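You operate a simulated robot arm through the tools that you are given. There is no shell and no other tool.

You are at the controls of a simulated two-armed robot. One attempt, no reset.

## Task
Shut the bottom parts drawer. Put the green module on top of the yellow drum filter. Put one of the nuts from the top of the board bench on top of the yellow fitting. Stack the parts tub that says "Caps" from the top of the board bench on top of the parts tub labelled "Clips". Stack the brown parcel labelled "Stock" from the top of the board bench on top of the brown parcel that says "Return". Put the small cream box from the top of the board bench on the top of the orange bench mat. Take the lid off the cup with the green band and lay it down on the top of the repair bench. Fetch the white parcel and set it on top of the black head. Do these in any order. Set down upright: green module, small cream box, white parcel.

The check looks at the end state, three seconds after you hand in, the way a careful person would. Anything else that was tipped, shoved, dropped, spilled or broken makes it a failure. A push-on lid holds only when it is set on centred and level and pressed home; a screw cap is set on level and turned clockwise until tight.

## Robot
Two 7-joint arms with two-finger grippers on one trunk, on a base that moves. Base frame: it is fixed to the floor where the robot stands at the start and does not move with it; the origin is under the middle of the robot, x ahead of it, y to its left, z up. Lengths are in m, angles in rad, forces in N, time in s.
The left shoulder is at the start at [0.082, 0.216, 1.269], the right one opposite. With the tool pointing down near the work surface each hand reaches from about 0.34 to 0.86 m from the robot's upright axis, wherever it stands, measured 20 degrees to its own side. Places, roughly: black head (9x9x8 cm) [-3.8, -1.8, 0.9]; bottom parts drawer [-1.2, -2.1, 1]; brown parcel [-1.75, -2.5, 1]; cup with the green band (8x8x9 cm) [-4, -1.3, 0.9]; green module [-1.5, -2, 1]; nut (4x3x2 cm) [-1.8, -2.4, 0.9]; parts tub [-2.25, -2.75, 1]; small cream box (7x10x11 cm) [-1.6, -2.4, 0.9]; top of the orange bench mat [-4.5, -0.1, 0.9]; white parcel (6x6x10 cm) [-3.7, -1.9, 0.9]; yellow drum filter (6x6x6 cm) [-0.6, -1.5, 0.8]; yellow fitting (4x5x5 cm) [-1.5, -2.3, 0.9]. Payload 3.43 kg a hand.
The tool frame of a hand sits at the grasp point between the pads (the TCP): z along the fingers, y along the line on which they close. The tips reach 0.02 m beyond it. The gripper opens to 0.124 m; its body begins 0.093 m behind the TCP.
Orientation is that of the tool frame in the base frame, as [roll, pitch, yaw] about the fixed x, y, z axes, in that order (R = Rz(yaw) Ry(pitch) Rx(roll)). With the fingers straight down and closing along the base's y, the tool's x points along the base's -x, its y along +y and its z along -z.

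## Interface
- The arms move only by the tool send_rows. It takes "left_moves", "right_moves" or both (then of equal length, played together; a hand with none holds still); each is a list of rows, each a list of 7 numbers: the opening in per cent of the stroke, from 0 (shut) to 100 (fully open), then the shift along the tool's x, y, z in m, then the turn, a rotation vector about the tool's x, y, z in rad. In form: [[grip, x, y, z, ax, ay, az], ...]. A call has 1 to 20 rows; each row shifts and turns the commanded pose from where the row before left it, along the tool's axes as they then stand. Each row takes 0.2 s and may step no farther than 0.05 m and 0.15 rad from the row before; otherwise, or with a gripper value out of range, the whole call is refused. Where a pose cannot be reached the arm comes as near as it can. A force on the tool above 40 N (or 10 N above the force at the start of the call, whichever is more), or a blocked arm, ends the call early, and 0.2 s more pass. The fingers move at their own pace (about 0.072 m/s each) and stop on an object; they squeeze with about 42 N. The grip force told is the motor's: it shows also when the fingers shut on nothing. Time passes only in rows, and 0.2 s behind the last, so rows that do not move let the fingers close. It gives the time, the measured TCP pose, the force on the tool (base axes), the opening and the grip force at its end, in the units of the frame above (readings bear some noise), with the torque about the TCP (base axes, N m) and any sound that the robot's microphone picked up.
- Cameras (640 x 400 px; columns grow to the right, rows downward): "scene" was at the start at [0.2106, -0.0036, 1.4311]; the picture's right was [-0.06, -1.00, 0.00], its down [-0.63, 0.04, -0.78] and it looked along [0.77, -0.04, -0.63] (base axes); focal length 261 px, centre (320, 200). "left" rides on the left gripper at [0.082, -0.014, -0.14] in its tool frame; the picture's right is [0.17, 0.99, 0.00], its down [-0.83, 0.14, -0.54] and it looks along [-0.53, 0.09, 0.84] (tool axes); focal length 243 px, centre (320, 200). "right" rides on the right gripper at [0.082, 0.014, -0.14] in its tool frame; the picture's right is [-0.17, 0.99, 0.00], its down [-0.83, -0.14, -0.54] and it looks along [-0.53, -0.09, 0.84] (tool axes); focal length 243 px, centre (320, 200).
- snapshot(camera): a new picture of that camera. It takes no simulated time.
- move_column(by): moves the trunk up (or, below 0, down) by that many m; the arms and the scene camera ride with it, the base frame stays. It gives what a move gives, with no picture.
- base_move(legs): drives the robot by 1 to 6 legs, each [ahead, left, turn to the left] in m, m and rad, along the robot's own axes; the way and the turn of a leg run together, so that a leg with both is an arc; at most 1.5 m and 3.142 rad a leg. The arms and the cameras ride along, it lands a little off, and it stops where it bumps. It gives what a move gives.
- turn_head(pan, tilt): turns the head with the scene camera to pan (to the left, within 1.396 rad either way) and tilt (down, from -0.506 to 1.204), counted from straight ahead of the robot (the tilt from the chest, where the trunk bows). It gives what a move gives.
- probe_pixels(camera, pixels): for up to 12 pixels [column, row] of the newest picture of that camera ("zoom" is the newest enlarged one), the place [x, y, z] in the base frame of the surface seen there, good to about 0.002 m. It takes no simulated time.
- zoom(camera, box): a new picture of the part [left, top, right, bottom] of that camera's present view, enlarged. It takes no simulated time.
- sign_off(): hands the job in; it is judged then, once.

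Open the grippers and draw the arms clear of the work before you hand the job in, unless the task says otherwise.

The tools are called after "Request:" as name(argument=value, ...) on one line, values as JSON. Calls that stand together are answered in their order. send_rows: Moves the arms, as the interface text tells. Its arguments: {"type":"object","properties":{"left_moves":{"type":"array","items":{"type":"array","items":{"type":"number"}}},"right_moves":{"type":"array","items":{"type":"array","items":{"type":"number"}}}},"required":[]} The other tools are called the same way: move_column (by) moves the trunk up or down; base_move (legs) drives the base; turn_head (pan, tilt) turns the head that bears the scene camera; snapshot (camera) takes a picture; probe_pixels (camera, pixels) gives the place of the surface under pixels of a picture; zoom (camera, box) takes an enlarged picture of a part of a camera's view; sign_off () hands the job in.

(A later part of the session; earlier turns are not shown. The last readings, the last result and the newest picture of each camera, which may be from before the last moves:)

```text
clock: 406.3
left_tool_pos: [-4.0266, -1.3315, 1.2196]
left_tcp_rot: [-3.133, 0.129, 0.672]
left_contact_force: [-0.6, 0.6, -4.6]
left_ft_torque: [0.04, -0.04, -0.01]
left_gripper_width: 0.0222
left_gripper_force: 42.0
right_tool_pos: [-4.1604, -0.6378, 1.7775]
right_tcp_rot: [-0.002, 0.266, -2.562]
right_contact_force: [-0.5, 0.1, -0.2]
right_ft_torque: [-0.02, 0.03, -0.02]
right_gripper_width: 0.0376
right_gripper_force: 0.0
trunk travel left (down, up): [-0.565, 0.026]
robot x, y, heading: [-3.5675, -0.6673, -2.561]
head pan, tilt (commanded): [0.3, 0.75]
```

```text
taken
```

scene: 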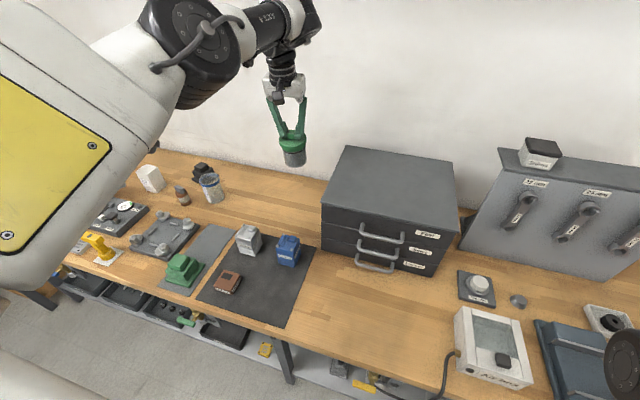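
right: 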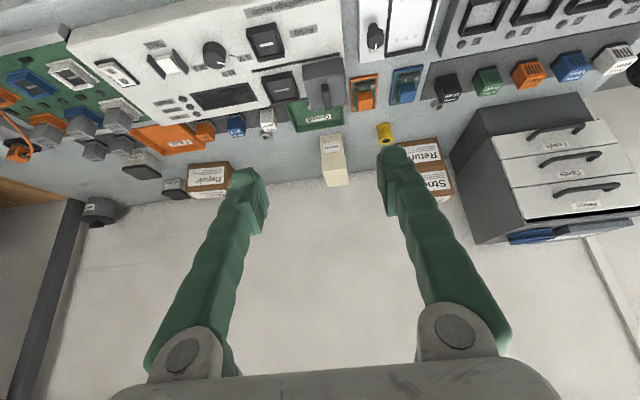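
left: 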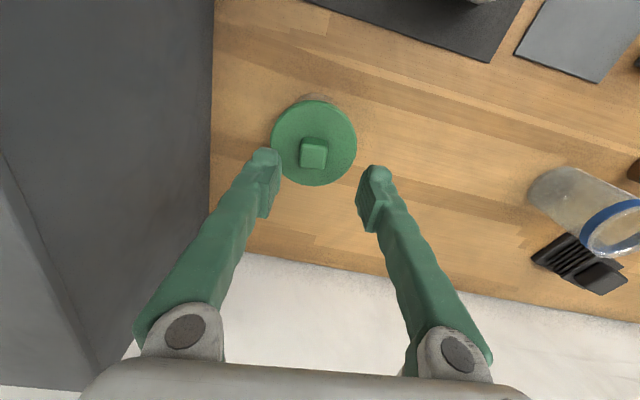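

The left arm jumped up 10 cm with a slight tilt while the column rose; the cup is still held. I level the hand carefully and check the response.

Request:
send_rows(left_moves=[[8, 0, 0, 0, 0, 0.065, 0], [8, 0, 0, 0, 0, 0.064, 0], [8, 0, 0, 0, 0, 0, 0]])

Request:
snapshot(camera="scene")

```text
clock: 407.1
left_tool_pos: [-4.0272, -1.3316, 1.2227]
left_tcp_rot: [-3.134, 0.134, 0.675]
left_contact_force: [0.4, 0.8, -3.0]
left_ft_torque: [0.02, -0.01, -0.02]
left_gripper_width: 0.0221
left_gripper_force: 42.3
left hand out of reach, approached as far as the arm can: row 1, 2
right_tool_pos: [-4.1593, -0.6365, 1.7789]
right_tcp_rot: [-0.004, 0.263, -2.564]
right_contact_force: [-0.3, 0.4, -0.3]
right_ft_torque: [-0.02, 0.01, 0.0]
right_gripper_width: 0.0372
right_gripper_force: 0.0
trunk travel left (down, up): [-0.565, 0.026]
robot x, y, heading: [-3.5721, -0.6684, -2.561]
head pan, tilt (commanded): [0.3, 0.75]
```

```text
taken
```

scene: 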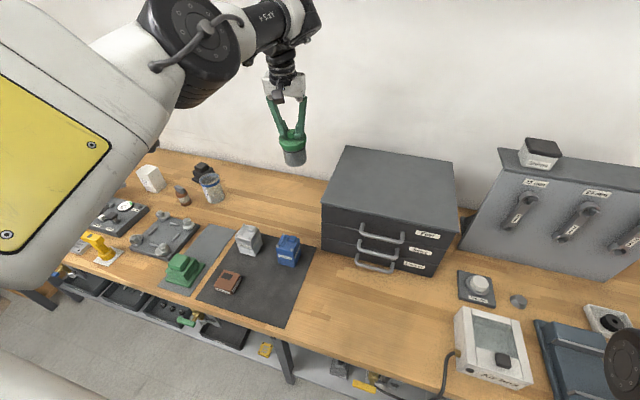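

The arm is just stretched at this height (normal posture, yellow plate on top). I lower the hand a few centimetres to regain reach, then level it.

Request:
send_rows(left_moves=[[8, 0.01, 0, 0.02, 0, 0, 0], [8, 0.01, 0, 0.02, 0, 0, 0], [8, 0, 0, 0, 0, 0, 0]])

```text
clock: 407.9
left_tool_pos: [-4.0158, -1.3216, 1.1805]
left_tcp_rot: [-3.134, 0.134, 0.674]
left_contact_force: [0.5, -0.1, -3.8]
left_ft_torque: [-0.02, -0.06, -0.01]
left_gripper_width: 0.0222
left_gripper_force: 42.8
right_tool_pos: [-4.1591, -0.6345, 1.779]
right_tcp_rot: [-0.004, 0.261, -2.56]
right_contact_force: [0.5, 0.5, 0.2]
right_ft_torque: [0.02, -0.04, 0.0]
right_gripper_width: 0.0372
right_gripper_force: 0.1
trunk travel left (down, up): [-0.565, 0.026]
robot x, y, heading: [-3.5664, -0.6638, -2.557]
head pan, tilt (commanded): [0.3, 0.75]
```

That worked. Now I level the hand.

Request:
send_rows(left_moves=[[8, 0.0, 0, 0.01, 0, 0.067, 0], [8, 0.0, 0, 0.01, 0, 0.067, 0], [8, 0, 0, 0, 0, 0, 0]])

Request:
snapshot(camera="scene")

```text
clock: 408.7
left_tool_pos: [-4.0016, -1.3098, 1.1707]
left_tcp_rot: [-3.13, 0.018, 0.672]
left_contact_force: [0.3, -1.7, -4.1]
left_ft_torque: [0.04, -0.01, 0.01]
left_gripper_width: 0.0216
left_gripper_force: 42.1
left hand out of reach, approached as far as the arm can: row 1, 2
right_tool_pos: [-4.1583, -0.6355, 1.7787]
right_tcp_rot: [-0.004, 0.261, -2.562]
right_contact_force: [0.5, -0.7, 0.1]
right_ft_torque: [-0.01, -0.01, 0.02]
right_gripper_width: 0.0373
right_gripper_force: 0.0
trunk travel left (down, up): [-0.565, 0.026]
robot x, y, heading: [-3.5671, -0.6677, -2.561]
head pan, tilt (commanded): [0.3, 0.75]
```

```text
taken
```

scene: 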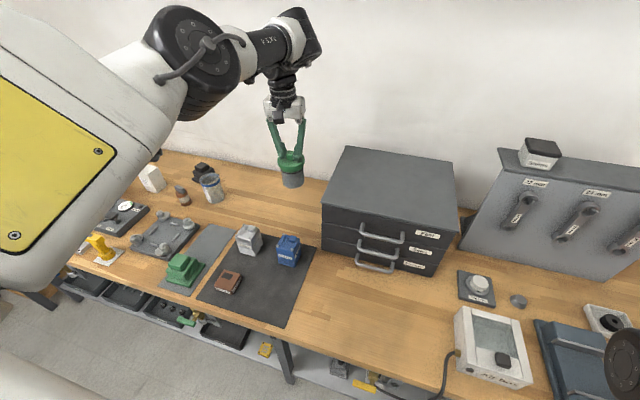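

Levelled (pitch 0.018), the cup hangs at about z 1.05. I draw the hand back toward the robot to leave the reach limit.

Request:
send_rows(left_moves=[[8, 0.02, 0, 0.015, 0, 0, 0], [8, 0.025, 0, 0.015, 0, 0.009, 0], [8, 0, 0, 0, 0, 0, 0]])

```text
clock: 409.5
left_tool_pos: [-3.9671, -1.2809, 1.1411]
left_tcp_rot: [-3.136, -0.009, 0.672]
left_contact_force: [0.3, 0.4, -4.3]
left_ft_torque: [-0.01, 0.02, 0.0]
left_gripper_width: 0.022
left_gripper_force: 41.7
right_tool_pos: [-4.1599, -0.6342, 1.7781]
right_tcp_rot: [-0.002, 0.262, -2.562]
right_contact_force: [-0.3, 0.1, -0.4]
right_ft_torque: [0.04, 0.03, 0.04]
right_gripper_width: 0.0374
right_gripper_force: 0.0
trunk travel left (down, up): [-0.565, 0.026]
robot x, y, heading: [-3.5694, -0.6616, -2.564]
head pan, tilt (commanded): [0.3, 0.75]
```

Responsive again. I bring the hand 10 cm further back, keeping the cup above the bottles.

Request:
send_rows(left_moves=[[8, 0.035, 0, 0, 0, 0, 0], [8, 0.035, 0, 0, 0, 0, 0], [8, 0.03, 0, 0, 0, 0, 0], [8, 0, 0, 0, 0, 0, 0]])

Request:
snapshot(camera="scene")

```text
clock: 410.5
left_tool_pos: [-3.8886, -1.2197, 1.1413]
left_tcp_rot: [-3.133, -0.009, 0.674]
left_contact_force: [0.0, -0.1, -3.6]
left_ft_torque: [0.03, -0.01, 0.02]
left_gripper_width: 0.022
left_gripper_force: 41.8
right_tool_pos: [-4.1581, -0.637, 1.78]
right_tcp_rot: [-0.003, 0.261, -2.563]
right_contact_force: [-0.4, -0.4, 0.9]
right_ft_torque: [-0.04, 0.02, 0.03]
right_gripper_width: 0.0372
right_gripper_force: 0.0
trunk travel left (down, up): [-0.565, 0.026]
robot x, y, heading: [-3.5699, -0.6624, -2.563]
head pan, tilt (commanded): [0.3, 0.75]
```

```text
taken
```

scene: 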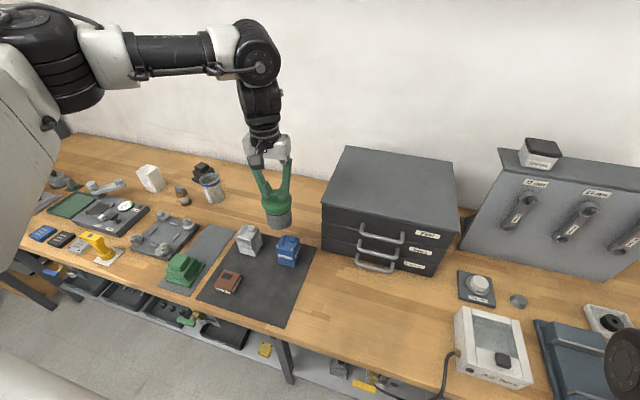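

Normal posture, cup above the bottles. I drive back 0.14 m, then strafe right 0.24 m to the free area in front of the drawers.

Request:
base_move(legs=[[-0.14, 0, 0], [0, -0.24, 0]])

Request:
turn_head(pan=0.2, tilt=0.85)

Request:
snapshot(camera="scene")

```text
clock: 415.3
left_tool_pos: [-3.9014, -0.9485, 1.1417]
left_tcp_rot: [-3.132, -0.01, 0.672]
left_contact_force: [-0.1, 0.3, -3.2]
left_ft_torque: [-0.04, -0.01, -0.04]
left_gripper_width: 0.0219
left_gripper_force: 42.1
right_tool_pos: [-4.1705, -0.3632, 1.7793]
right_tcp_rot: [-0.006, 0.262, -2.563]
right_contact_force: [-0.6, 0.5, 0.3]
right_ft_torque: [0.01, -0.01, -0.04]
right_gripper_width: 0.0373
right_gripper_force: 0.1
trunk travel left (down, up): [-0.565, 0.026]
robot x, y, heading: [-3.5813, -0.3937, -2.563]
head pan, tilt (commanded): [0.3, 0.75]
```

```text
clock: 415.9
left_tool_pos: [-3.9028, -0.9461, 1.142]
left_tcp_rot: [-3.132, -0.01, 0.672]
left_contact_force: [0.7, -0.2, -4.3]
left_ft_torque: [0.04, 0.01, 0.03]
left_gripper_width: 0.0221
left_gripper_force: 41.8
right_tool_pos: [-4.1707, -0.3643, 1.7785]
right_tcp_rot: [-0.005, 0.261, -2.563]
right_contact_force: [0.1, 0.3, -0.8]
right_ft_torque: [-0.05, 0.0, -0.02]
right_gripper_width: 0.0369
right_gripper_force: 0.0
trunk travel left (down, up): [-0.565, 0.026]
robot x, y, heading: [-3.5811, -0.3946, -2.56]
head pan, tilt (commanded): [0.201, 0.85]
```

```text
taken
```

scene: 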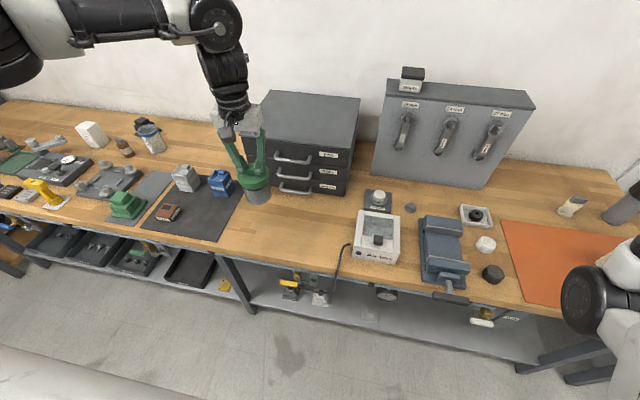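

Before lowering the cup I check the cream box on the mat, which I don't see clearly here. I zoom on that region and pan right.

Request:
zoom(camera="scene", box=[480, 170, 640, 310])

Request:
turn_head(pan=-0.5, tilt=0.6)

Request:
snapshot(camera="scene")

```text
2.86 times, centred on (560, 240) of scene
```

zoom: 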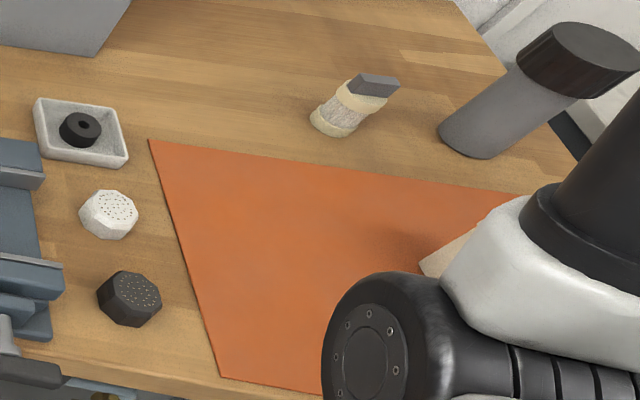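

```text
clock: 417.0
left_tool_pos: [-3.9017, -0.9477, 1.1424]
left_tcp_rot: [-3.134, -0.009, 0.673]
left_contact_force: [0.1, -0.5, -4.2]
left_ft_torque: [0.0, 0.02, -0.01]
left_gripper_width: 0.022
left_gripper_force: 41.6
right_tool_pos: [-4.1694, -0.3629, 1.7789]
right_tcp_rot: [-0.004, 0.263, -2.563]
right_contact_force: [-0.7, -0.1, 0.4]
right_ft_torque: [-0.02, -0.01, -0.02]
right_gripper_width: 0.0374
right_gripper_force: 0.2
trunk travel left (down, up): [-0.565, 0.026]
robot x, y, heading: [-3.578, -0.3928, -2.56]
head pan, tilt (commanded): [-0.499, 0.6]
```

```text
taken
```

scene: 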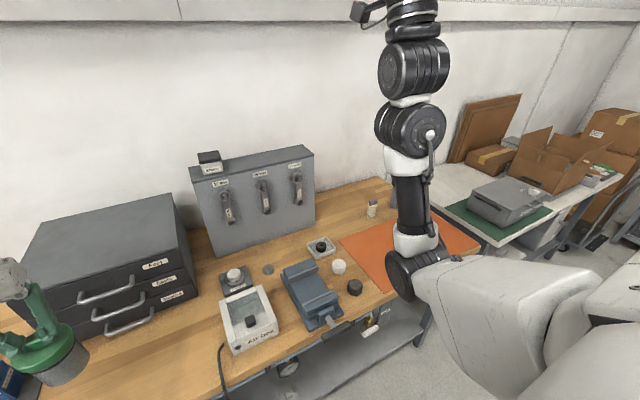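

The cream box is there, just hidden behind the elbow (its corner shows at (430,262)). I lower the cup toward the bench in stages.

Request:
send_rows(left_moves=[[8, 0, 0, 0.04, 0, 0, 0], [8, 0, 0, 0.04, 0, 0, 0], [8, 0, 0, 0.04, 0, 0, 0], [8, 0, 0, 0.025, 0, 0, 0], [8, 0, 0, 0, 0, 0, 0]])

Request:
turn_head(pan=0.3, tilt=0.85)

Request:
snapshot(camera="scene")

```text
clock: 418.2
left_tool_pos: [-3.901, -0.9465, 0.9985]
left_tcp_rot: [-3.133, -0.01, 0.672]
left_contact_force: [-0.6, 0.1, -4.2]
left_ft_torque: [-0.03, 0.02, -0.01]
left_gripper_width: 0.0219
left_gripper_force: 42.1
right_tool_pos: [-4.1698, -0.3628, 1.78]
right_tcp_rot: [-0.003, 0.262, -2.564]
right_contact_force: [0.0, 0.5, -1.2]
right_ft_torque: [-0.02, -0.01, -0.02]
right_gripper_width: 0.0373
right_gripper_force: 0.0
trunk travel left (down, up): [-0.565, 0.026]
robot x, y, heading: [-3.5809, -0.3956, -2.56]
head pan, tilt (commanded): [-0.499, 0.6]
```

```text
clock: 419.3
left_tool_pos: [-3.9018, -0.9454, 0.998]
left_tcp_rot: [-3.133, -0.008, 0.674]
left_contact_force: [-0.5, -0.6, -3.4]
left_ft_torque: [0.05, 0.01, -0.01]
left_gripper_width: 0.0221
left_gripper_force: 41.9
right_tool_pos: [-4.1708, -0.363, 1.7786]
right_tcp_rot: [-0.003, 0.263, -2.564]
right_contact_force: [0.2, 0.5, -0.6]
right_ft_torque: [-0.01, -0.03, 0.02]
right_gripper_width: 0.0372
right_gripper_force: 0.0
trunk travel left (down, up): [-0.565, 0.026]
robot x, y, heading: [-3.5791, -0.3903, -2.562]
head pan, tilt (commanded): [0.3, 0.85]
```

```text
taken
```

scene: 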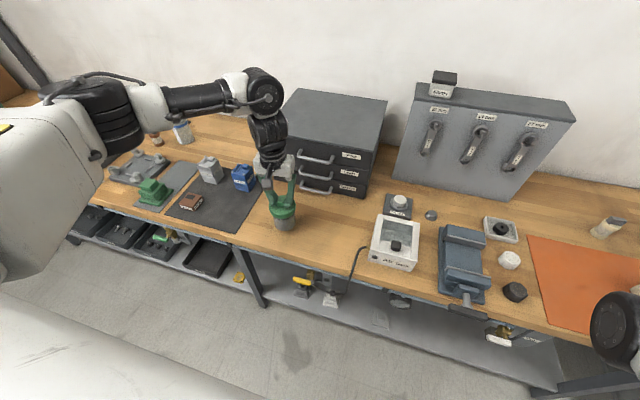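

The cup is about 2 cm above the bench in a free spot. I lower and creep to contact.

Request:
send_rows(left_moves=[[8, 0, 0, 0.012, 0, 0, 0], [8, 0, 0, 0.005, 0, 0, 0], [8, 0, 0, 0, 0, 0, 0]])

Request:
send_rows(left_moves=[[8, 0, 0, 0.002, 0, 0, 0], [8, 0, 0, 0, 0, 0, 0]])

Request:
send_rows(left_moves=[[8, 0, 0, 0.002, 0, 0, 0], [8, 0, 0, 0, 0, 0, 0]])

```text
clock: 420.1
left_tool_pos: [-3.9027, -0.9453, 0.9799]
left_tcp_rot: [-3.134, -0.008, 0.672]
left_contact_force: [-0.1, 0.0, -3.6]
left_ft_torque: [-0.02, 0.02, 0.02]
left_gripper_width: 0.0219
left_gripper_force: 42.2
right_tool_pos: [-4.1707, -0.3625, 1.7802]
right_tcp_rot: [-0.004, 0.26, -2.563]
right_contact_force: [-0.1, -0.9, -0.8]
right_ft_torque: [-0.02, 0.03, -0.02]
right_gripper_width: 0.0374
right_gripper_force: 0.0
trunk travel left (down, up): [-0.565, 0.026]
robot x, y, heading: [-3.5789, -0.3951, -2.564]
head pan, tilt (commanded): [0.3, 0.85]
```

```text
clock: 420.7
left_tool_pos: [-3.9023, -0.9459, 0.9767]
left_tcp_rot: [-3.132, -0.009, 0.672]
left_contact_force: [-0.1, -0.3, -3.0]
left_ft_torque: [0.04, -0.04, -0.01]
left_gripper_width: 0.0221
left_gripper_force: 42.0
right_tool_pos: [-4.1708, -0.363, 1.779]
right_tcp_rot: [-0.005, 0.261, -2.564]
right_contact_force: [-0.1, 0.2, -0.3]
right_ft_torque: [0.0, 0.01, -0.03]
right_gripper_width: 0.0373
right_gripper_force: 0.0
trunk travel left (down, up): [-0.565, 0.026]
robot x, y, heading: [-3.585, -0.3944, -2.563]
head pan, tilt (commanded): [0.3, 0.85]
```

```text
clock: 421.3
left_tool_pos: [-3.9021, -0.945, 0.9787]
left_tcp_rot: [-3.132, -0.006, 0.672]
left_contact_force: [2.0, 1.5, 8.8]
left_ft_torque: [-0.2, -0.01, -0.02]
left_gripper_width: 0.022
left_gripper_force: 42.5
right_tool_pos: [-4.1698, -0.3613, 1.7807]
right_tcp_rot: [-0.003, 0.26, -2.564]
right_contact_force: [1.3, -0.9, 0.5]
right_ft_torque: [0.01, 0.0, 0.02]
right_gripper_width: 0.0372
right_gripper_force: 0.2
trunk travel left (down, up): [-0.565, 0.026]
robot x, y, heading: [-3.5829, -0.3942, -2.561]
head pan, tilt (commanded): [0.3, 0.85]
```

The cup stands on the bench (9 N). I release the knob, raise the hand, and then set up for holding the cup with the right hand.

Request:
send_rows(left_moves=[[8, 0, 0, -0.002, 0, 0, 0], [30, 0, 0, 0, 0, 0, 0], [40, 0, 0, 0, 0, 0, 0], [40, 0, 0, 0, 0, 0, 0], [40, 0, 0, -0.03, 0, 0, 0], [40, 0, 0, -0.045, 0, 0, 0], [40, 0, 0, -0.045, 0, 0, 0], [40, 0, 0, -0.045, 0, 0, 0], [40, 0, 0, 0, 0, 0, 0]])

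Request:
zoom(camera="scene", box=[220, 130, 360, 270])

```text
clock: 423.3
left_tool_pos: [-3.902, -0.9477, 1.1435]
left_tcp_rot: [-3.132, -0.009, 0.671]
left_contact_force: [-0.4, -0.5, 0.2]
left_ft_torque: [0.01, 0.02, -0.02]
left_gripper_width: 0.0498
left_gripper_force: 0.1
right_tool_pos: [-4.1718, -0.3639, 1.7786]
right_tcp_rot: [-0.005, 0.261, -2.565]
right_contact_force: [-0.2, 0.5, 0.2]
right_ft_torque: [-0.01, 0.0, -0.01]
right_gripper_width: 0.0373
right_gripper_force: 0.0
trunk travel left (down, up): [-0.565, 0.026]
robot x, y, heading: [-3.5787, -0.3925, -2.56]
head pan, tilt (commanded): [0.3, 0.85]
```

```text
2.86 times, centred on (290, 200) of scene
```

zoom: 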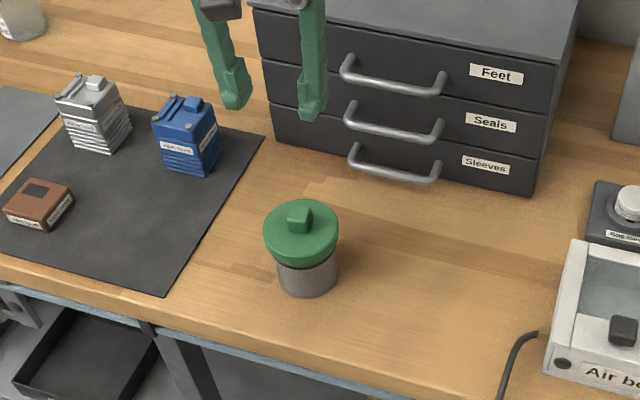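

The cup stands upright on free wood. I raise the left hand further and then lower the column back 0.14 m.

Request:
send_rows(left_moves=[[40, 0.03, 0.03, -0.02, 0, 0, 0], [40, 0.02, 0.04, -0.02, 0, 0, 0], [40, 0, 0.04, 0, 0, 0, 0], [40, 0, 0, 0, 0, 0, 0]])

Request:
move_column(by=-0.06)

Request:
move_column(by=-0.08)

```text
clock: 424.3
left_tool_pos: [-3.7935, -1.003, 1.1815]
left_tcp_rot: [-3.133, -0.008, 0.672]
left_contact_force: [-0.2, 0.4, 0.6]
left_ft_torque: [-0.01, 0.01, 0.01]
left_gripper_width: 0.0497
left_gripper_force: 0.0
right_tool_pos: [-4.1711, -0.363, 1.7789]
right_tcp_rot: [-0.004, 0.263, -2.563]
right_contact_force: [-0.2, 0.8, 0.9]
right_ft_torque: [0.0, 0.0, -0.02]
right_gripper_width: 0.0373
right_gripper_force: 0.1
trunk travel left (down, up): [-0.565, 0.026]
robot x, y, heading: [-3.5811, -0.3967, -2.553]
head pan, tilt (commanded): [0.3, 0.85]
```

```text
clock: 425.3
left_tool_pos: [-3.7947, -0.9998, 1.1237]
left_tcp_rot: [-3.133, -0.008, 0.672]
left_contact_force: [-1.2, 0.7, -0.2]
left_ft_torque: [-0.05, 0.01, 0.03]
left_gripper_width: 0.0497
left_gripper_force: 0.1
right_tool_pos: [-4.169, -0.3621, 1.7202]
right_tcp_rot: [-0.002, 0.26, -2.563]
right_contact_force: [1.3, 0.2, 0.8]
right_ft_torque: [0.03, -0.03, 0.01]
right_gripper_width: 0.0375
right_gripper_force: 0.1
trunk travel left (down, up): [-0.505, 0.086]
robot x, y, heading: [-3.5809, -0.3913, -2.563]
head pan, tilt (commanded): [0.3, 0.85]
```

```text
clock: 426.5
left_tool_pos: [-3.7934, -1.0021, 1.0434]
left_tcp_rot: [-3.133, -0.008, 0.672]
left_contact_force: [-0.5, 0.1, 0.2]
left_ft_torque: [0.0, 0.0, 0.0]
left_gripper_width: 0.0495
left_gripper_force: 0.1
right_tool_pos: [-4.1708, -0.3631, 1.6389]
right_tcp_rot: [-0.003, 0.262, -2.562]
right_contact_force: [-0.1, -0.3, -0.1]
right_ft_torque: [-0.03, -0.02, -0.02]
right_gripper_width: 0.0375
right_gripper_force: 0.1
trunk travel left (down, up): [-0.425, 0.166]
robot x, y, heading: [-3.5797, -0.3942, -2.559]
head pan, tilt (commanded): [0.3, 0.85]
```

Now I back up 0.2 m and shift left 0.27 m so the cup will be centred, with room to swing the right hand down.

Request:
base_move(legs=[[-0.2, 0, 0], [0, 0.266, 0]])

Request:
send_rows(right_moves=[[90, 0.048, 0, 0, 0, 0.14, 0], [90, 0.048, 0, 0, 0, 0.14, 0], [90, 0.048, 0, 0, 0, 0.14, 0], [90, 0.048, 0, 0, 0, 0.14, 0], [90, 0.048, 0, 0, 0, 0.14, 0], [90, 0.048, 0, 0, 0, 0.14, 0], [90, 0.048, 0, 0, 0, 0.14, 0], [90, 0.048, 0, 0, 0, 0.14, 0], [90, 0.048, 0, 0, 0, 0.14, 0], [90, 0, 0, 0, 0, 0, 0]])

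Request:
turn_head(pan=-0.1, tilt=0.7)

Request:
snapshot(camera="scene")

```text
clock: 432.1
left_tool_pos: [-3.4771, -1.1163, 1.0435]
left_tcp_rot: [-3.134, -0.01, 0.675]
left_contact_force: [-0.1, 0.0, -0.2]
left_ft_torque: [0.01, 0.01, 0.01]
left_gripper_width: 0.0498
left_gripper_force: 0.0
right_tool_pos: [-3.8562, -0.4772, 1.6392]
right_tcp_rot: [-0.004, 0.261, -2.561]
right_contact_force: [0.2, -0.4, -0.3]
right_ft_torque: [0.0, -0.02, -0.01]
right_gripper_width: 0.037
right_gripper_force: 0.1
trunk travel left (down, up): [-0.425, 0.166]
robot x, y, heading: [-3.2694, -0.5028, -2.563]
head pan, tilt (commanded): [0.3, 0.85]
```

```text
clock: 434.3
left_tool_pos: [-3.4781, -1.1159, 1.0419]
left_tcp_rot: [-3.133, -0.009, 0.675]
left_contact_force: [0.1, 0.8, 0.3]
left_ft_torque: [-0.04, 0.04, -0.01]
left_gripper_width: 0.0496
left_gripper_force: 0.0
right_tool_pos: [-4.0882, -0.6276, 1.3408]
right_tcp_rot: [-0.064, 1.524, -2.624]
right_contact_force: [0.2, 0.6, -0.1]
right_ft_torque: [-0.01, 0.0, -0.03]
right_gripper_width: 0.1115
right_gripper_force: 0.0
trunk travel left (down, up): [-0.425, 0.166]
robot x, y, heading: [-3.2675, -0.5056, -2.56]
head pan, tilt (commanded): [0.3, 0.85]
```

```text
clock: 435.1
left_tool_pos: [-3.4779, -1.1166, 1.0417]
left_tcp_rot: [-3.132, -0.009, 0.675]
left_contact_force: [0.4, -0.1, -0.4]
left_ft_torque: [0.0, 0.0, 0.01]
left_gripper_width: 0.0496
left_gripper_force: 0.0
right_tool_pos: [-4.0881, -0.6285, 1.3415]
right_tcp_rot: [-0.076, 1.522, -2.636]
right_contact_force: [0.0, 0.0, -0.5]
right_ft_torque: [-0.01, 0.02, 0.04]
right_gripper_width: 0.1118
right_gripper_force: 0.1
trunk travel left (down, up): [-0.425, 0.166]
robot x, y, heading: [-3.2689, -0.5075, -2.559]
head pan, tilt (commanded): [-0.099, 0.7]
```

```text
taken
```

scene: 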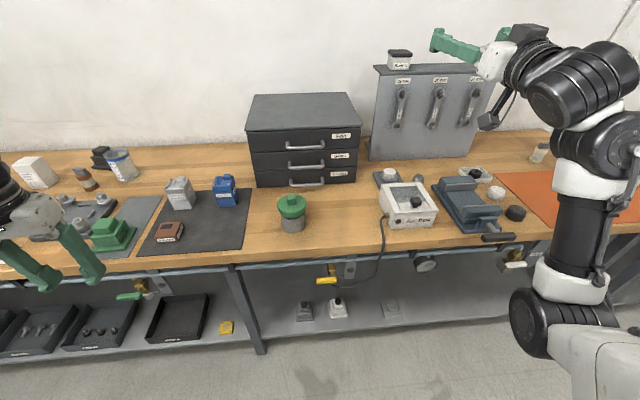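

The right hand points forward now. I tilt it down further to about 0.83 rad pitch with the wrist in place.

Request:
send_rows(right_moves=[[90, 0.048, 0, 0, 0, 0.14, 0], [90, 0.048, 0, 0, 0, 0.14, 0], [90, 0.048, 0, 0, 0, 0.14, 0], [90, 0.048, 0, 0, 0, 0.14, 0], [90, 0.048, 0, 0, 0, 0.14, 0], [90, 0, 0, 0, 0, 0, 0]])

Request:
snapshot(camera="scene")

```text
clock: 436.5
left_tool_pos: [-3.4782, -1.118, 1.0419]
left_tcp_rot: [-3.132, -0.008, 0.675]
left_contact_force: [-0.3, -0.3, 0.5]
left_ft_torque: [0.03, -0.02, -0.04]
left_gripper_width: 0.0494
left_gripper_force: 0.0
right_tool_pos: [-4.0806, -0.5048, 1.1205]
right_tcp_rot: [3.103, 0.932, 0.387]
right_contact_force: [0.0, -1.1, -0.9]
right_ft_torque: [-0.01, 0.01, -0.05]
right_gripper_width: 0.1117
right_gripper_force: 0.1
trunk travel left (down, up): [-0.425, 0.166]
robot x, y, heading: [-3.2633, -0.5055, -2.557]
head pan, tilt (commanded): [-0.099, 0.7]
stopped in row 6 (right hand): the arm was blocked; the commanded pose is now the measured one
```

```text
taken
```

scene: 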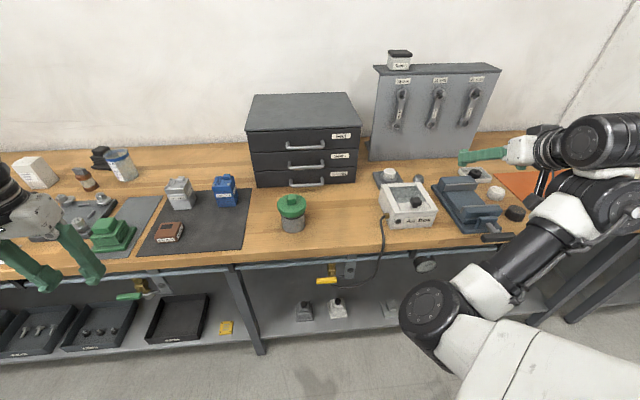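

The right arm folded oddly (elbow inward) and stopped. I probe where its elbow is relative to the bench before undoing this.

Request:
probe_pixels(camera="scene", pixels=[[430, 310], [410, 350], [490, 275], [560, 230], [600, 140], [545, 150], [490, 155]])

```text
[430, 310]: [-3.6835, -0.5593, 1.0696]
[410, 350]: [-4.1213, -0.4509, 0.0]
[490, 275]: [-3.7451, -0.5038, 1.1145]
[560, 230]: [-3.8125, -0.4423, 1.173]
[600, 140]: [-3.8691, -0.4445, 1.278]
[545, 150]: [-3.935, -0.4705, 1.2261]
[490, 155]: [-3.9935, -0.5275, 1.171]
```

I undo to pitch ≈1.2 (which was fine before), then will lower the hand before tilting further.

Request:
send_rows(right_moves=[[90, -0.045, 0, 0, 0, -0.14, 0], [90, -0.045, 0, 0, 0, -0.14, 0], [90, 0, 0, 0, 0, 0, 0]])

Request:
snapshot(camera="scene")

```text
clock: 437.3
left_tool_pos: [-3.4789, -1.1153, 1.0422]
left_tcp_rot: [-3.134, -0.009, 0.677]
left_contact_force: [0.2, -0.5, -0.4]
left_ft_torque: [-0.01, -0.03, 0.0]
left_gripper_width: 0.0497
left_gripper_force: 0.1
right_tool_pos: [-4.1242, -0.525, 1.192]
right_tcp_rot: [3.07, 1.206, 0.353]
right_contact_force: [0.0, 0.5, 0.2]
right_ft_torque: [0.02, -0.02, 0.0]
right_gripper_width: 0.1114
right_gripper_force: 0.1
trunk travel left (down, up): [-0.425, 0.166]
robot x, y, heading: [-3.2667, -0.5077, -2.564]
head pan, tilt (commanded): [-0.099, 0.7]
```

```text
taken
```

scene: 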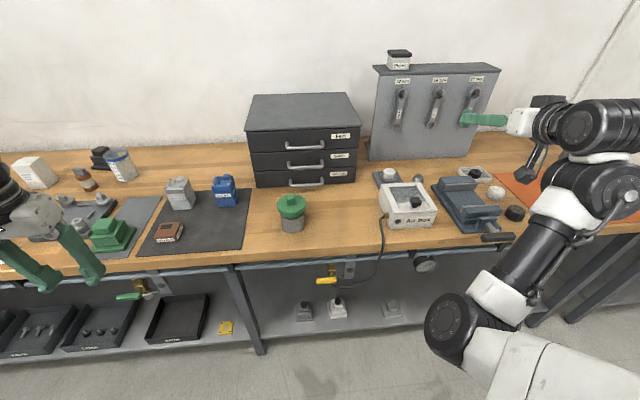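

Pitch 1.2 again and free. Now I swing the right hand's heading to the left (toward the centre) about the wrist, in small steps.

Request:
send_rows(right_moves=[[90, 0, 0.045, 0, -0.1238, 0.0034, -0.0471], [90, 0, 0.045, 0, -0.1238, 0.0034, -0.0471], [90, 0, 0.045, 0, -0.1238, 0.0034, -0.0471], [90, 0, 0.045, 0, -0.1238, 0.0034, -0.0471], [90, 0, 0, 0, 0, 0, 0]])

Request:
snapshot(camera="scene")

```text
clock: 438.1
left_tool_pos: [-3.4788, -1.1147, 1.0427]
left_tcp_rot: [-3.133, -0.009, 0.675]
left_contact_force: [0.0, -0.2, -0.3]
left_ft_torque: [-0.01, -0.03, -0.06]
left_gripper_width: 0.0494
left_gripper_force: 0.0
right_tool_pos: [-4.1125, -0.496, 1.1652]
right_tcp_rot: [-2.984, 1.143, 0.758]
right_contact_force: [-0.9, 0.5, -0.2]
right_ft_torque: [-0.02, -0.02, 0.02]
right_gripper_width: 0.1117
right_gripper_force: 0.0
trunk travel left (down, up): [-0.425, 0.166]
robot x, y, heading: [-3.2709, -0.5077, -2.56]
head pan, tilt (commanded): [-0.099, 0.7]
stopped in row 4 (right hand): the arm was blocked; the commanded pose is now the measured one
```

```text
taken
```

scene: 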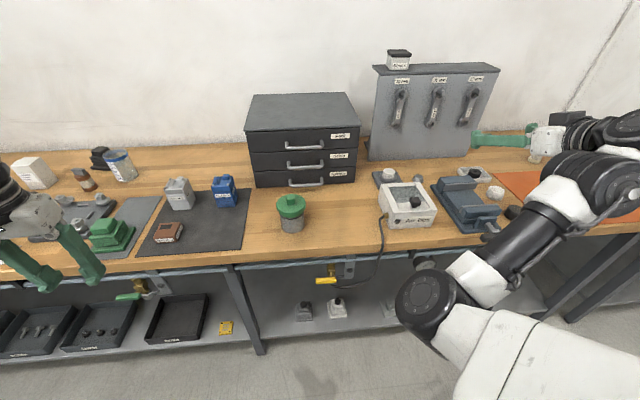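

Blocked again: with the elbow inside it can't point inward. I'll retrace: undo the yaw swing and raise the hand back to the vertical park, then come down from further right, where the elbow stayed outside before.

Request:
send_rows(right_moves=[[90, 0, -0.03, 0, 0.1, -0.0034, 0.04], [90, 0, -0.03, 0, 0.1, -0.0034, 0.04], [90, -0.045, 0, 0, 0, -0.14, 0], [90, -0.045, 0, 0, 0, -0.14, 0], [90, -0.045, 0, 0, 0, -0.14, 0], [90, -0.045, 0, 0, 0, -0.14, 0], [90, -0.045, 0, 0, 0, -0.14, 0], [90, 0, 0, 0, 0, 0, 0]])

Request:
snapshot(camera="scene")

```text
clock: 439.9
left_tool_pos: [-3.4786, -1.1149, 1.0424]
left_tcp_rot: [-3.133, -0.009, 0.673]
left_contact_force: [-0.5, 0.0, 0.0]
left_ft_torque: [-0.02, -0.04, -0.02]
left_gripper_width: 0.0497
left_gripper_force: 0.1
right_tool_pos: [-4.162, -0.4747, 1.3846]
right_tcp_rot: [-0.233, 1.266, -2.959]
right_contact_force: [0.1, -0.7, 0.0]
right_ft_torque: [0.0, 0.0, 0.0]
right_gripper_width: 0.1117
right_gripper_force: 0.0
trunk travel left (down, up): [-0.425, 0.166]
robot x, y, heading: [-3.2715, -0.5062, -2.564]
head pan, tilt (commanded): [-0.099, 0.7]
```

```text
taken
```

scene: 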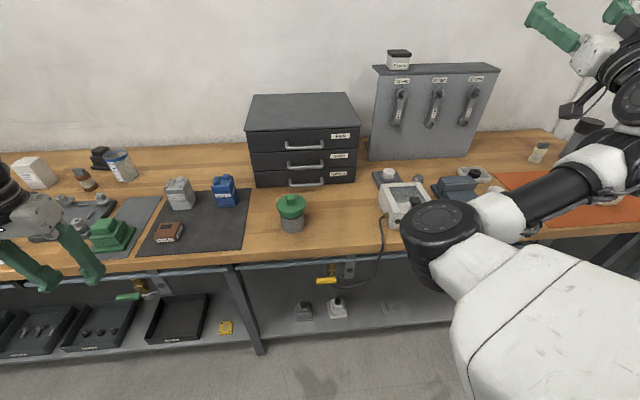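

The right arm keeps folding awkwardly, so I first try a simpler way: grip the knob with the left hand and give the lid a short sharp upward pull, where the cup's inertia may free it at bench height. I reposition so the cup is in the left hand's good zone.

Request:
base_move(legs=[[0, -0.27, 0], [0.1, 0, 0]])

Request:
turn_head(pan=0.3, tilt=0.85)

Request:
snapshot(camera="scene")

Request:
snapshot(camera="left")

```text
clock: 444.9
left_tool_pos: [-3.7121, -0.9435, 1.0428]
left_tcp_rot: [-3.132, -0.007, 0.667]
left_contact_force: [0.2, -0.3, 0.2]
left_ft_torque: [-0.02, 0.01, -0.02]
left_gripper_width: 0.0492
left_gripper_force: 0.0
right_tool_pos: [-4.3909, -0.2982, 1.3827]
right_tcp_rot: [-0.237, 1.268, -2.975]
right_contact_force: [0.8, 0.3, 0.2]
right_ft_torque: [-0.04, 0.01, 0.02]
right_gripper_width: 0.1118
right_gripper_force: 0.1
trunk travel left (down, up): [-0.425, 0.166]
robot x, y, heading: [-3.4973, -0.3335, -2.568]
head pan, tilt (commanded): [-0.099, 0.7]
```

```text
clock: 445.8
left_tool_pos: [-3.7121, -0.9437, 1.0425]
left_tcp_rot: [-3.133, -0.008, 0.664]
left_contact_force: [0.3, -0.5, -0.2]
left_ft_torque: [-0.03, 0.02, -0.02]
left_gripper_width: 0.0497
left_gripper_force: 0.1
right_tool_pos: [-4.3908, -0.2966, 1.3825]
right_tcp_rot: [-0.241, 1.268, -2.978]
right_contact_force: [0.5, -0.2, -0.1]
right_ft_torque: [0.02, -0.05, -0.02]
right_gripper_width: 0.1116
right_gripper_force: 0.1
trunk travel left (down, up): [-0.425, 0.166]
robot x, y, heading: [-3.5008, -0.3365, -2.567]
head pan, tilt (commanded): [0.3, 0.85]
```

```text
taken
```

scene: 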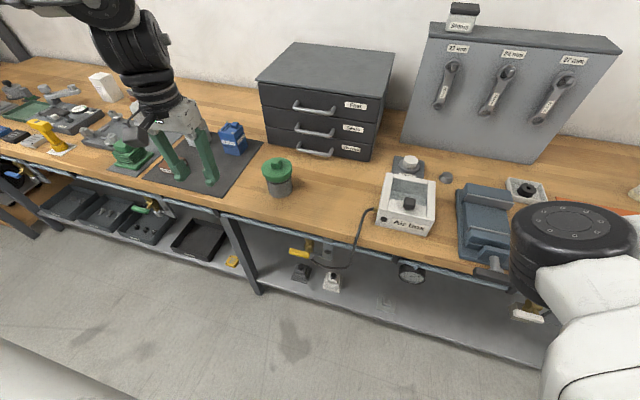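

```text
taken
```

left: 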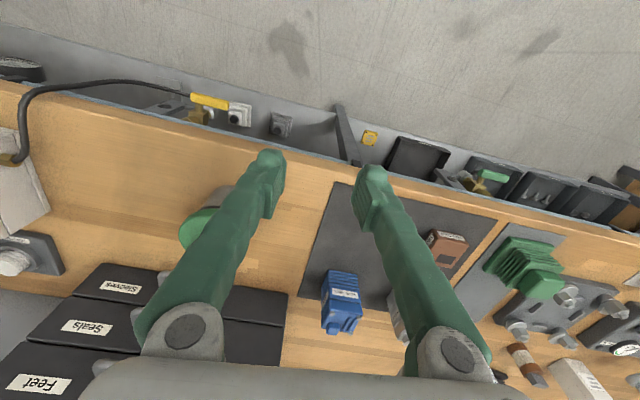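

I move the left hand over the cup's knob.

Request:
send_rows(left_moves=[[45, -0.0376, -0.029, 0, 0, 0, 0], [45, -0.0376, -0.029, 0, 0, 0, 0], [45, -0.0376, -0.029, 0, 0, 0, 0], [45, -0.0376, -0.029, 0, -0.008, 0.008, 0], [45, 0, 0, 0, 0, 0, 0]])

Request:
zoom(camera="left", box=[240, 90, 400, 230])

Request:
probe_pixels(camera="zoom", pixels=[[300, 220], [320, 200], [320, 180], [280, 220], [340, 220], [320, 240]])

```text
clock: 447.0
left_tool_pos: [-3.9006, -0.9468, 1.0445]
left_tcp_rot: [-3.139, -0.016, 0.667]
left_contact_force: [0.5, 0.1, -0.1]
left_ft_torque: [0.04, 0.03, -0.03]
left_gripper_width: 0.0555
left_gripper_force: 0.1
right_tool_pos: [-4.3898, -0.2993, 1.3829]
right_tcp_rot: [-0.243, 1.266, -2.98]
right_contact_force: [0.2, -0.1, 0.7]
right_ft_torque: [-0.03, -0.01, -0.04]
right_gripper_width: 0.1115
right_gripper_force: 0.1
trunk travel left (down, up): [-0.425, 0.166]
robot x, y, heading: [-3.496, -0.3366, -2.566]
head pan, tilt (commanded): [0.3, 0.85]
```

```text
2.86 times, centred on (320, 160) of left
```

zoom: 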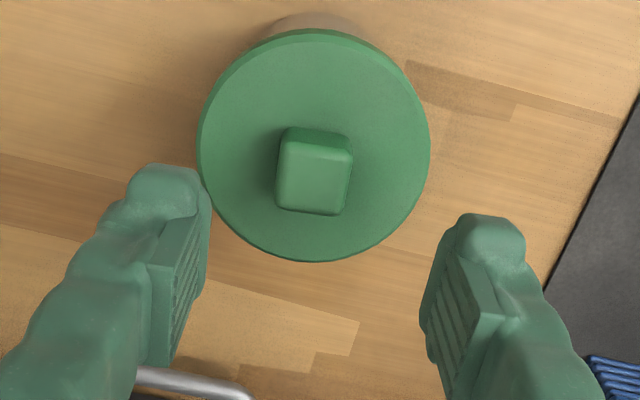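

```text
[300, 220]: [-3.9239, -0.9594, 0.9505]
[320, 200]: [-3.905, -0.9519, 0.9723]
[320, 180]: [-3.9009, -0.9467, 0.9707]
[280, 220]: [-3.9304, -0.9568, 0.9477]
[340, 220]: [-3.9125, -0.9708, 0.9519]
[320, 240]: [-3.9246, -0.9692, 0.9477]
```

The hand is centred over the knob. I descend and grip it.

Request:
send_rows(left_moves=[[45, 0, 0, 0.03, 0, 0, 0], [45, 0, 0, 0.025, 0, 0.016, 0], [45, 0, 0, 0.0135, 0, 0, 0], [25, 0, 0, 0, 0, 0, 0], [8, 0, 0, 0, 0, 0, 0], [8, 0, 0, 0, 0, 0, 0], [8, 0, 0, 0, 0, 0, 0]])

```text
clock: 448.6
left_tool_pos: [-3.9015, -0.9453, 0.973]
left_tcp_rot: [3.141, -0.033, 0.664]
left_contact_force: [-1.8, -1.1, -1.2]
left_ft_torque: [0.01, 0.04, -0.06]
left_gripper_width: 0.022
left_gripper_force: 42.3
right_tool_pos: [-4.3914, -0.2985, 1.3824]
right_tcp_rot: [-0.241, 1.268, -2.978]
right_contact_force: [-0.1, 0.1, -0.6]
right_ft_torque: [-0.04, -0.02, 0.0]
right_gripper_width: 0.1115
right_gripper_force: 0.1
trunk travel left (down, up): [-0.425, 0.166]
robot x, y, heading: [-3.4953, -0.3325, -2.563]
head pan, tilt (commanded): [0.3, 0.85]
```

The hand is tilted 0.033 rad; I open slightly, level it, and re-grip.

Request:
send_rows(left_moves=[[25, 0, 0, 0, 0, 0, 0], [25, 0, 0, -0.002, 0, -0.033, 0], [25, 0, 0, 0, 0, 0, 0], [8, 0, 0, 0, 0, 0, 0], [8, 0, 0, 0, 0, 0, 0], [8, 0, 0, 0, 0, 0, 0]])

```text
clock: 450.0
left_tool_pos: [-3.9004, -0.9439, 0.9757]
left_tcp_rot: [-3.139, 0.0, 0.666]
left_contact_force: [0.8, -0.6, -0.4]
left_ft_torque: [0.0, -0.01, 0.02]
left_gripper_width: 0.0221
left_gripper_force: 42.4
right_tool_pos: [-4.391, -0.2986, 1.383]
right_tcp_rot: [-0.238, 1.266, -2.979]
right_contact_force: [-0.5, 0.3, -0.2]
right_ft_torque: [0.02, -0.04, -0.02]
right_gripper_width: 0.1116
right_gripper_force: 0.1
trunk travel left (down, up): [-0.425, 0.166]
robot x, y, heading: [-3.4964, -0.3369, -2.566]
head pan, tilt (commanded): [0.3, 0.85]
```

Level and gripped. Now a short sharp pull: 5 cm up in one row, then hold.

Request:
send_rows(left_moves=[[8, 0, 0, -0.05, 0, 0, 0], [8, 0, 0, 0, 0, 0, 0]])

Request:
zoom(camera="scene", box=[220, 110, 340, 220])

```text
clock: 450.6
left_tool_pos: [-3.9004, -0.9439, 1.025]
left_tcp_rot: [-3.139, -0.001, 0.665]
left_contact_force: [-0.2, 0.0, -4.7]
left_ft_torque: [-0.02, 0.0, 0.0]
left_gripper_width: 0.022
left_gripper_force: 42.1
right_tool_pos: [-4.3929, -0.2992, 1.3828]
right_tcp_rot: [-0.244, 1.267, -2.979]
right_contact_force: [-0.5, 0.3, -0.7]
right_ft_torque: [-0.01, -0.01, -0.05]
right_gripper_width: 0.1118
right_gripper_force: 0.1
trunk travel left (down, up): [-0.425, 0.166]
robot x, y, heading: [-3.4994, -0.3337, -2.569]
head pan, tilt (commanded): [0.3, 0.85]
```

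```text
3.64 times, centred on (280, 165) of scene
```

zoom: 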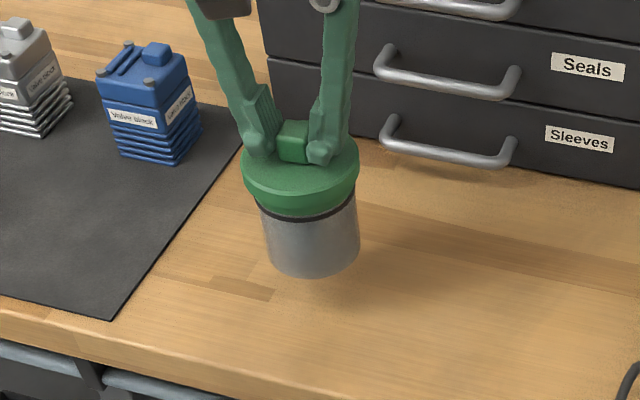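

The lid still holds with the cup hanging from it. New idea: do it in the air — the left hand holds the cup by its knob while the right hand grips the body horizontally. First I set the cup back down gently and park the right arm upright again.

Request:
send_rows(left_moves=[[8, 0, 0, 0.025, 0, 0, 0], [8, 0, 0, 0.015, 0, 0, 0], [8, 0, 0, 0.006, 0, 0, 0], [8, 0, 0, 0.003, 0, 0, 0], [8, 0, 0, 0, 0, 0, 0], [8, 0, 0, 0, 0, 0, 0], [8, 0, 0, 0, 0, 0, 0], [8, 0, 0, 0, 0, 0, 0]], right_moves=[[60, -0.045, 0, 0, 0, -0.14, 0], [60, -0.045, 0, 0, 0, -0.14, 0], [60, -0.045, 0, 0, 0, -0.14, 0], [60, -0.045, 0, 0, 0, -0.14, 0], [60, -0.045, 0, 0, 0, -0.14, 0], [60, -0.045, 0, 0, 0, -0.14, 0], [60, -0.045, 0, 0, 0, -0.14, 0], [60, 0, 0, 0, 0, 0, 0]])

Request:
turn_head(pan=-0.5, tilt=0.5)

Request:
snapshot(camera="scene")

```text
clock: 452.4
left_tool_pos: [-3.9014, -0.9455, 0.9759]
left_tcp_rot: [-3.139, -0.001, 0.667]
left_contact_force: [0.4, 1.4, -3.1]
left_ft_torque: [-0.03, -0.03, 0.03]
left_gripper_width: 0.0219
left_gripper_force: 41.9
right_tool_pos: [-4.2015, -0.2348, 1.6115]
right_tcp_rot: [-0.074, 0.293, -2.769]
right_contact_force: [0.2, -0.2, -0.4]
right_ft_torque: [-0.01, 0.05, -0.03]
right_gripper_width: 0.0744
right_gripper_force: 0.0
trunk travel left (down, up): [-0.425, 0.166]
robot x, y, heading: [-3.4965, -0.336, -2.569]
head pan, tilt (commanded): [0.3, 0.85]
```

```text
clock: 453.5
left_tool_pos: [-3.9003, -0.9461, 0.9754]
left_tcp_rot: [-3.141, -0.001, 0.666]
left_contact_force: [0.3, 0.8, -3.5]
left_ft_torque: [0.04, 0.0, 0.0]
left_gripper_width: 0.0219
left_gripper_force: 42.9
right_tool_pos: [-4.2023, -0.2347, 1.6116]
right_tcp_rot: [-0.074, 0.295, -2.769]
right_contact_force: [0.3, -0.8, 0.0]
right_ft_torque: [-0.01, 0.01, 0.04]
right_gripper_width: 0.074
right_gripper_force: 0.1
trunk travel left (down, up): [-0.425, 0.166]
robot x, y, heading: [-3.4948, -0.3348, -2.565]
head pan, tilt (commanded): [-0.499, 0.499]
```

```text
taken
```

scene: 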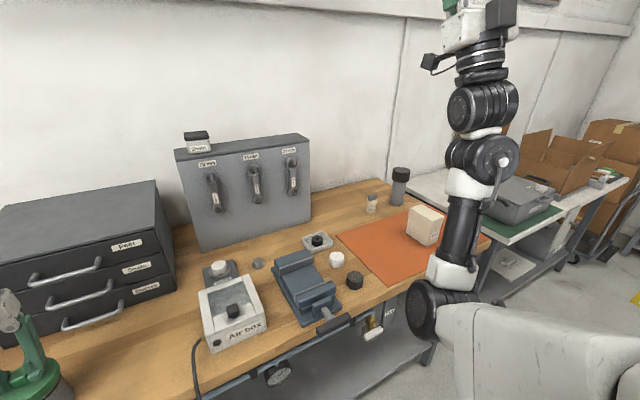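

The right arm is upright again and the cream box stands fine on the mat. I move the upright right hand inward 0.25 m in steps, the left hand holding still.

Request:
send_rows(right_moves=[[60, 0, 0.042, 0, 0, 0, 0], [60, 0, 0.042, 0, 0, 0, 0], [60, 0, 0.042, 0, 0, 0, 0], [60, 0, 0.042, 0, 0, 0, 0], [60, 0, 0.042, 0, 0, 0, 0], [60, 0, 0, 0, 0, 0, 0]])

Request:
turn_head(pan=-0.3, tilt=0.6)

Request:
snapshot(camera="scene")

```text
clock: 454.9
left_tool_pos: [-3.9035, -0.9432, 0.975]
left_tcp_rot: [-3.141, 0.0, 0.665]
left_contact_force: [0.5, 0.5, -4.3]
left_ft_torque: [-0.01, -0.05, 0.01]
left_gripper_width: 0.0222
left_gripper_force: 41.8
right_tool_pos: [-4.121, -0.4298, 1.5967]
right_tcp_rot: [-0.074, 0.295, -2.771]
right_contact_force: [-1.1, -0.1, 0.1]
right_ft_torque: [0.0, 0.0, 0.02]
right_gripper_width: 0.0742
right_gripper_force: 0.1
trunk travel left (down, up): [-0.425, 0.166]
robot x, y, heading: [-3.4986, -0.3358, -2.568]
head pan, tilt (commanded): [-0.499, 0.499]
```

```text
clock: 455.7
left_tool_pos: [-3.9011, -0.9449, 0.9754]
left_tcp_rot: [-3.14, -0.001, 0.663]
left_contact_force: [0.6, 0.1, -4.2]
left_ft_torque: [0.03, 0.02, -0.02]
left_gripper_width: 0.0222
left_gripper_force: 42.4
right_tool_pos: [-4.1201, -0.4292, 1.5964]
right_tcp_rot: [-0.074, 0.294, -2.77]
right_contact_force: [0.0, -0.5, 0.2]
right_ft_torque: [-0.01, -0.02, 0.0]
right_gripper_width: 0.0742
right_gripper_force: 0.1
trunk travel left (down, up): [-0.425, 0.166]
robot x, y, heading: [-3.4919, -0.3364, -2.566]
head pan, tilt (commanded): [-0.3, 0.6]
```

```text
taken
```

scene: 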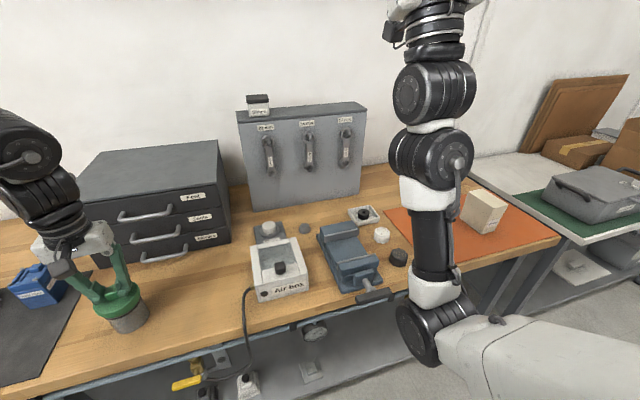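

That worked: the upright right hand is now 0.26 m right of centre. Next I spin it 0.98 rad to the left about the vertical.

Request:
send_rows(right_moves=[[60, -0.004, 0.0163, 0, -0.0407, -0.0099, 0.1336], [60, -0.004, 0.0163, 0, -0.0407, -0.0099, 0.1336], [60, -0.004, 0.0163, 0, -0.0407, -0.0099, 0.1336], [60, -0.004, 0.0163, 0, -0.0407, -0.0099, 0.1336], [60, -0.004, 0.0163, 0, -0.0407, -0.0099, 0.1336], [60, -0.004, 0.0163, 0, -0.0407, -0.0099, 0.1336], [60, -0.004, 0.0163, 0, -0.0407, -0.0099, 0.1336], [60, 0, 0, 0, 0, 0, 0]])

Request:
snapshot(camera="scene")

```text
clock: 457.5
left_tool_pos: [-3.9008, -0.9454, 0.9762]
left_tcp_rot: [-3.139, 0.0, 0.666]
left_contact_force: [-0.5, -0.1, -3.0]
left_ft_torque: [0.0, -0.03, -0.01]
left_gripper_width: 0.022
left_gripper_force: 42.2
right_tool_pos: [-4.0252, -0.4872, 1.5957]
right_tcp_rot: [-0.073, 0.297, -1.787]
right_contact_force: [-0.7, -0.2, 0.6]
right_ft_torque: [-0.01, -0.03, 0.03]
right_gripper_width: 0.0745
right_gripper_force: 0.0
trunk travel left (down, up): [-0.425, 0.166]
robot x, y, heading: [-3.4944, -0.3359, -2.572]
head pan, tilt (commanded): [-0.3, 0.6]
```

```text
taken
```

scene: 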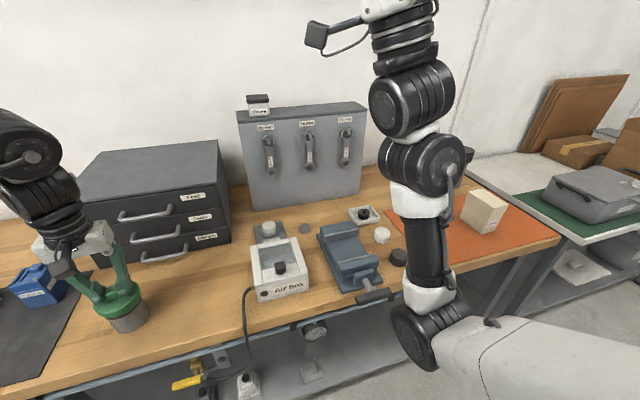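

The upright hand now faces 45° left. I turn it a little more to 60°, then pitch it forward to horizontal.

Request:
send_rows(right_moves=[[80, -0.004, 0.0163, 0, -0.0407, -0.0099, 0.1336], [80, -0.004, 0.0163, 0, -0.0407, -0.0099, 0.1336], [80, 0.046, 0, 0, 0, 0.14, 0], [80, 0.046, 0, 0, 0, 0.14, 0], [80, 0.046, 0, 0, 0, 0.14, 0], [80, 0.046, 0, 0, 0, 0.14, 0], [80, 0.046, 0, 0, 0, 0.14, 0], [80, 0, 0, 0, 0, 0, 0]])

Request:
snapshot(camera="scene")

```text
clock: 459.3
left_tool_pos: [-3.9018, -0.9451, 0.9759]
left_tcp_rot: [-3.139, -0.001, 0.665]
left_contact_force: [-0.6, -0.3, -2.6]
left_ft_torque: [0.0, -0.02, 0.02]
left_gripper_width: 0.022
left_gripper_force: 41.8
right_tool_pos: [-3.9827, -0.6732, 1.473]
right_tcp_rot: [-0.132, 0.993, -1.598]
right_contact_force: [0.7, 0.2, -0.6]
right_ft_torque: [-0.01, -0.01, 0.01]
right_gripper_width: 0.0993
right_gripper_force: 0.1
trunk travel left (down, up): [-0.425, 0.166]
robot x, y, heading: [-3.4954, -0.3362, -2.567]
head pan, tilt (commanded): [-0.3, 0.6]
```

```text
taken
```

scene: 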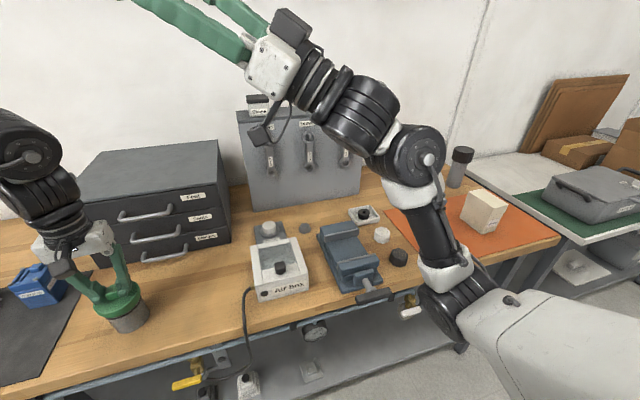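

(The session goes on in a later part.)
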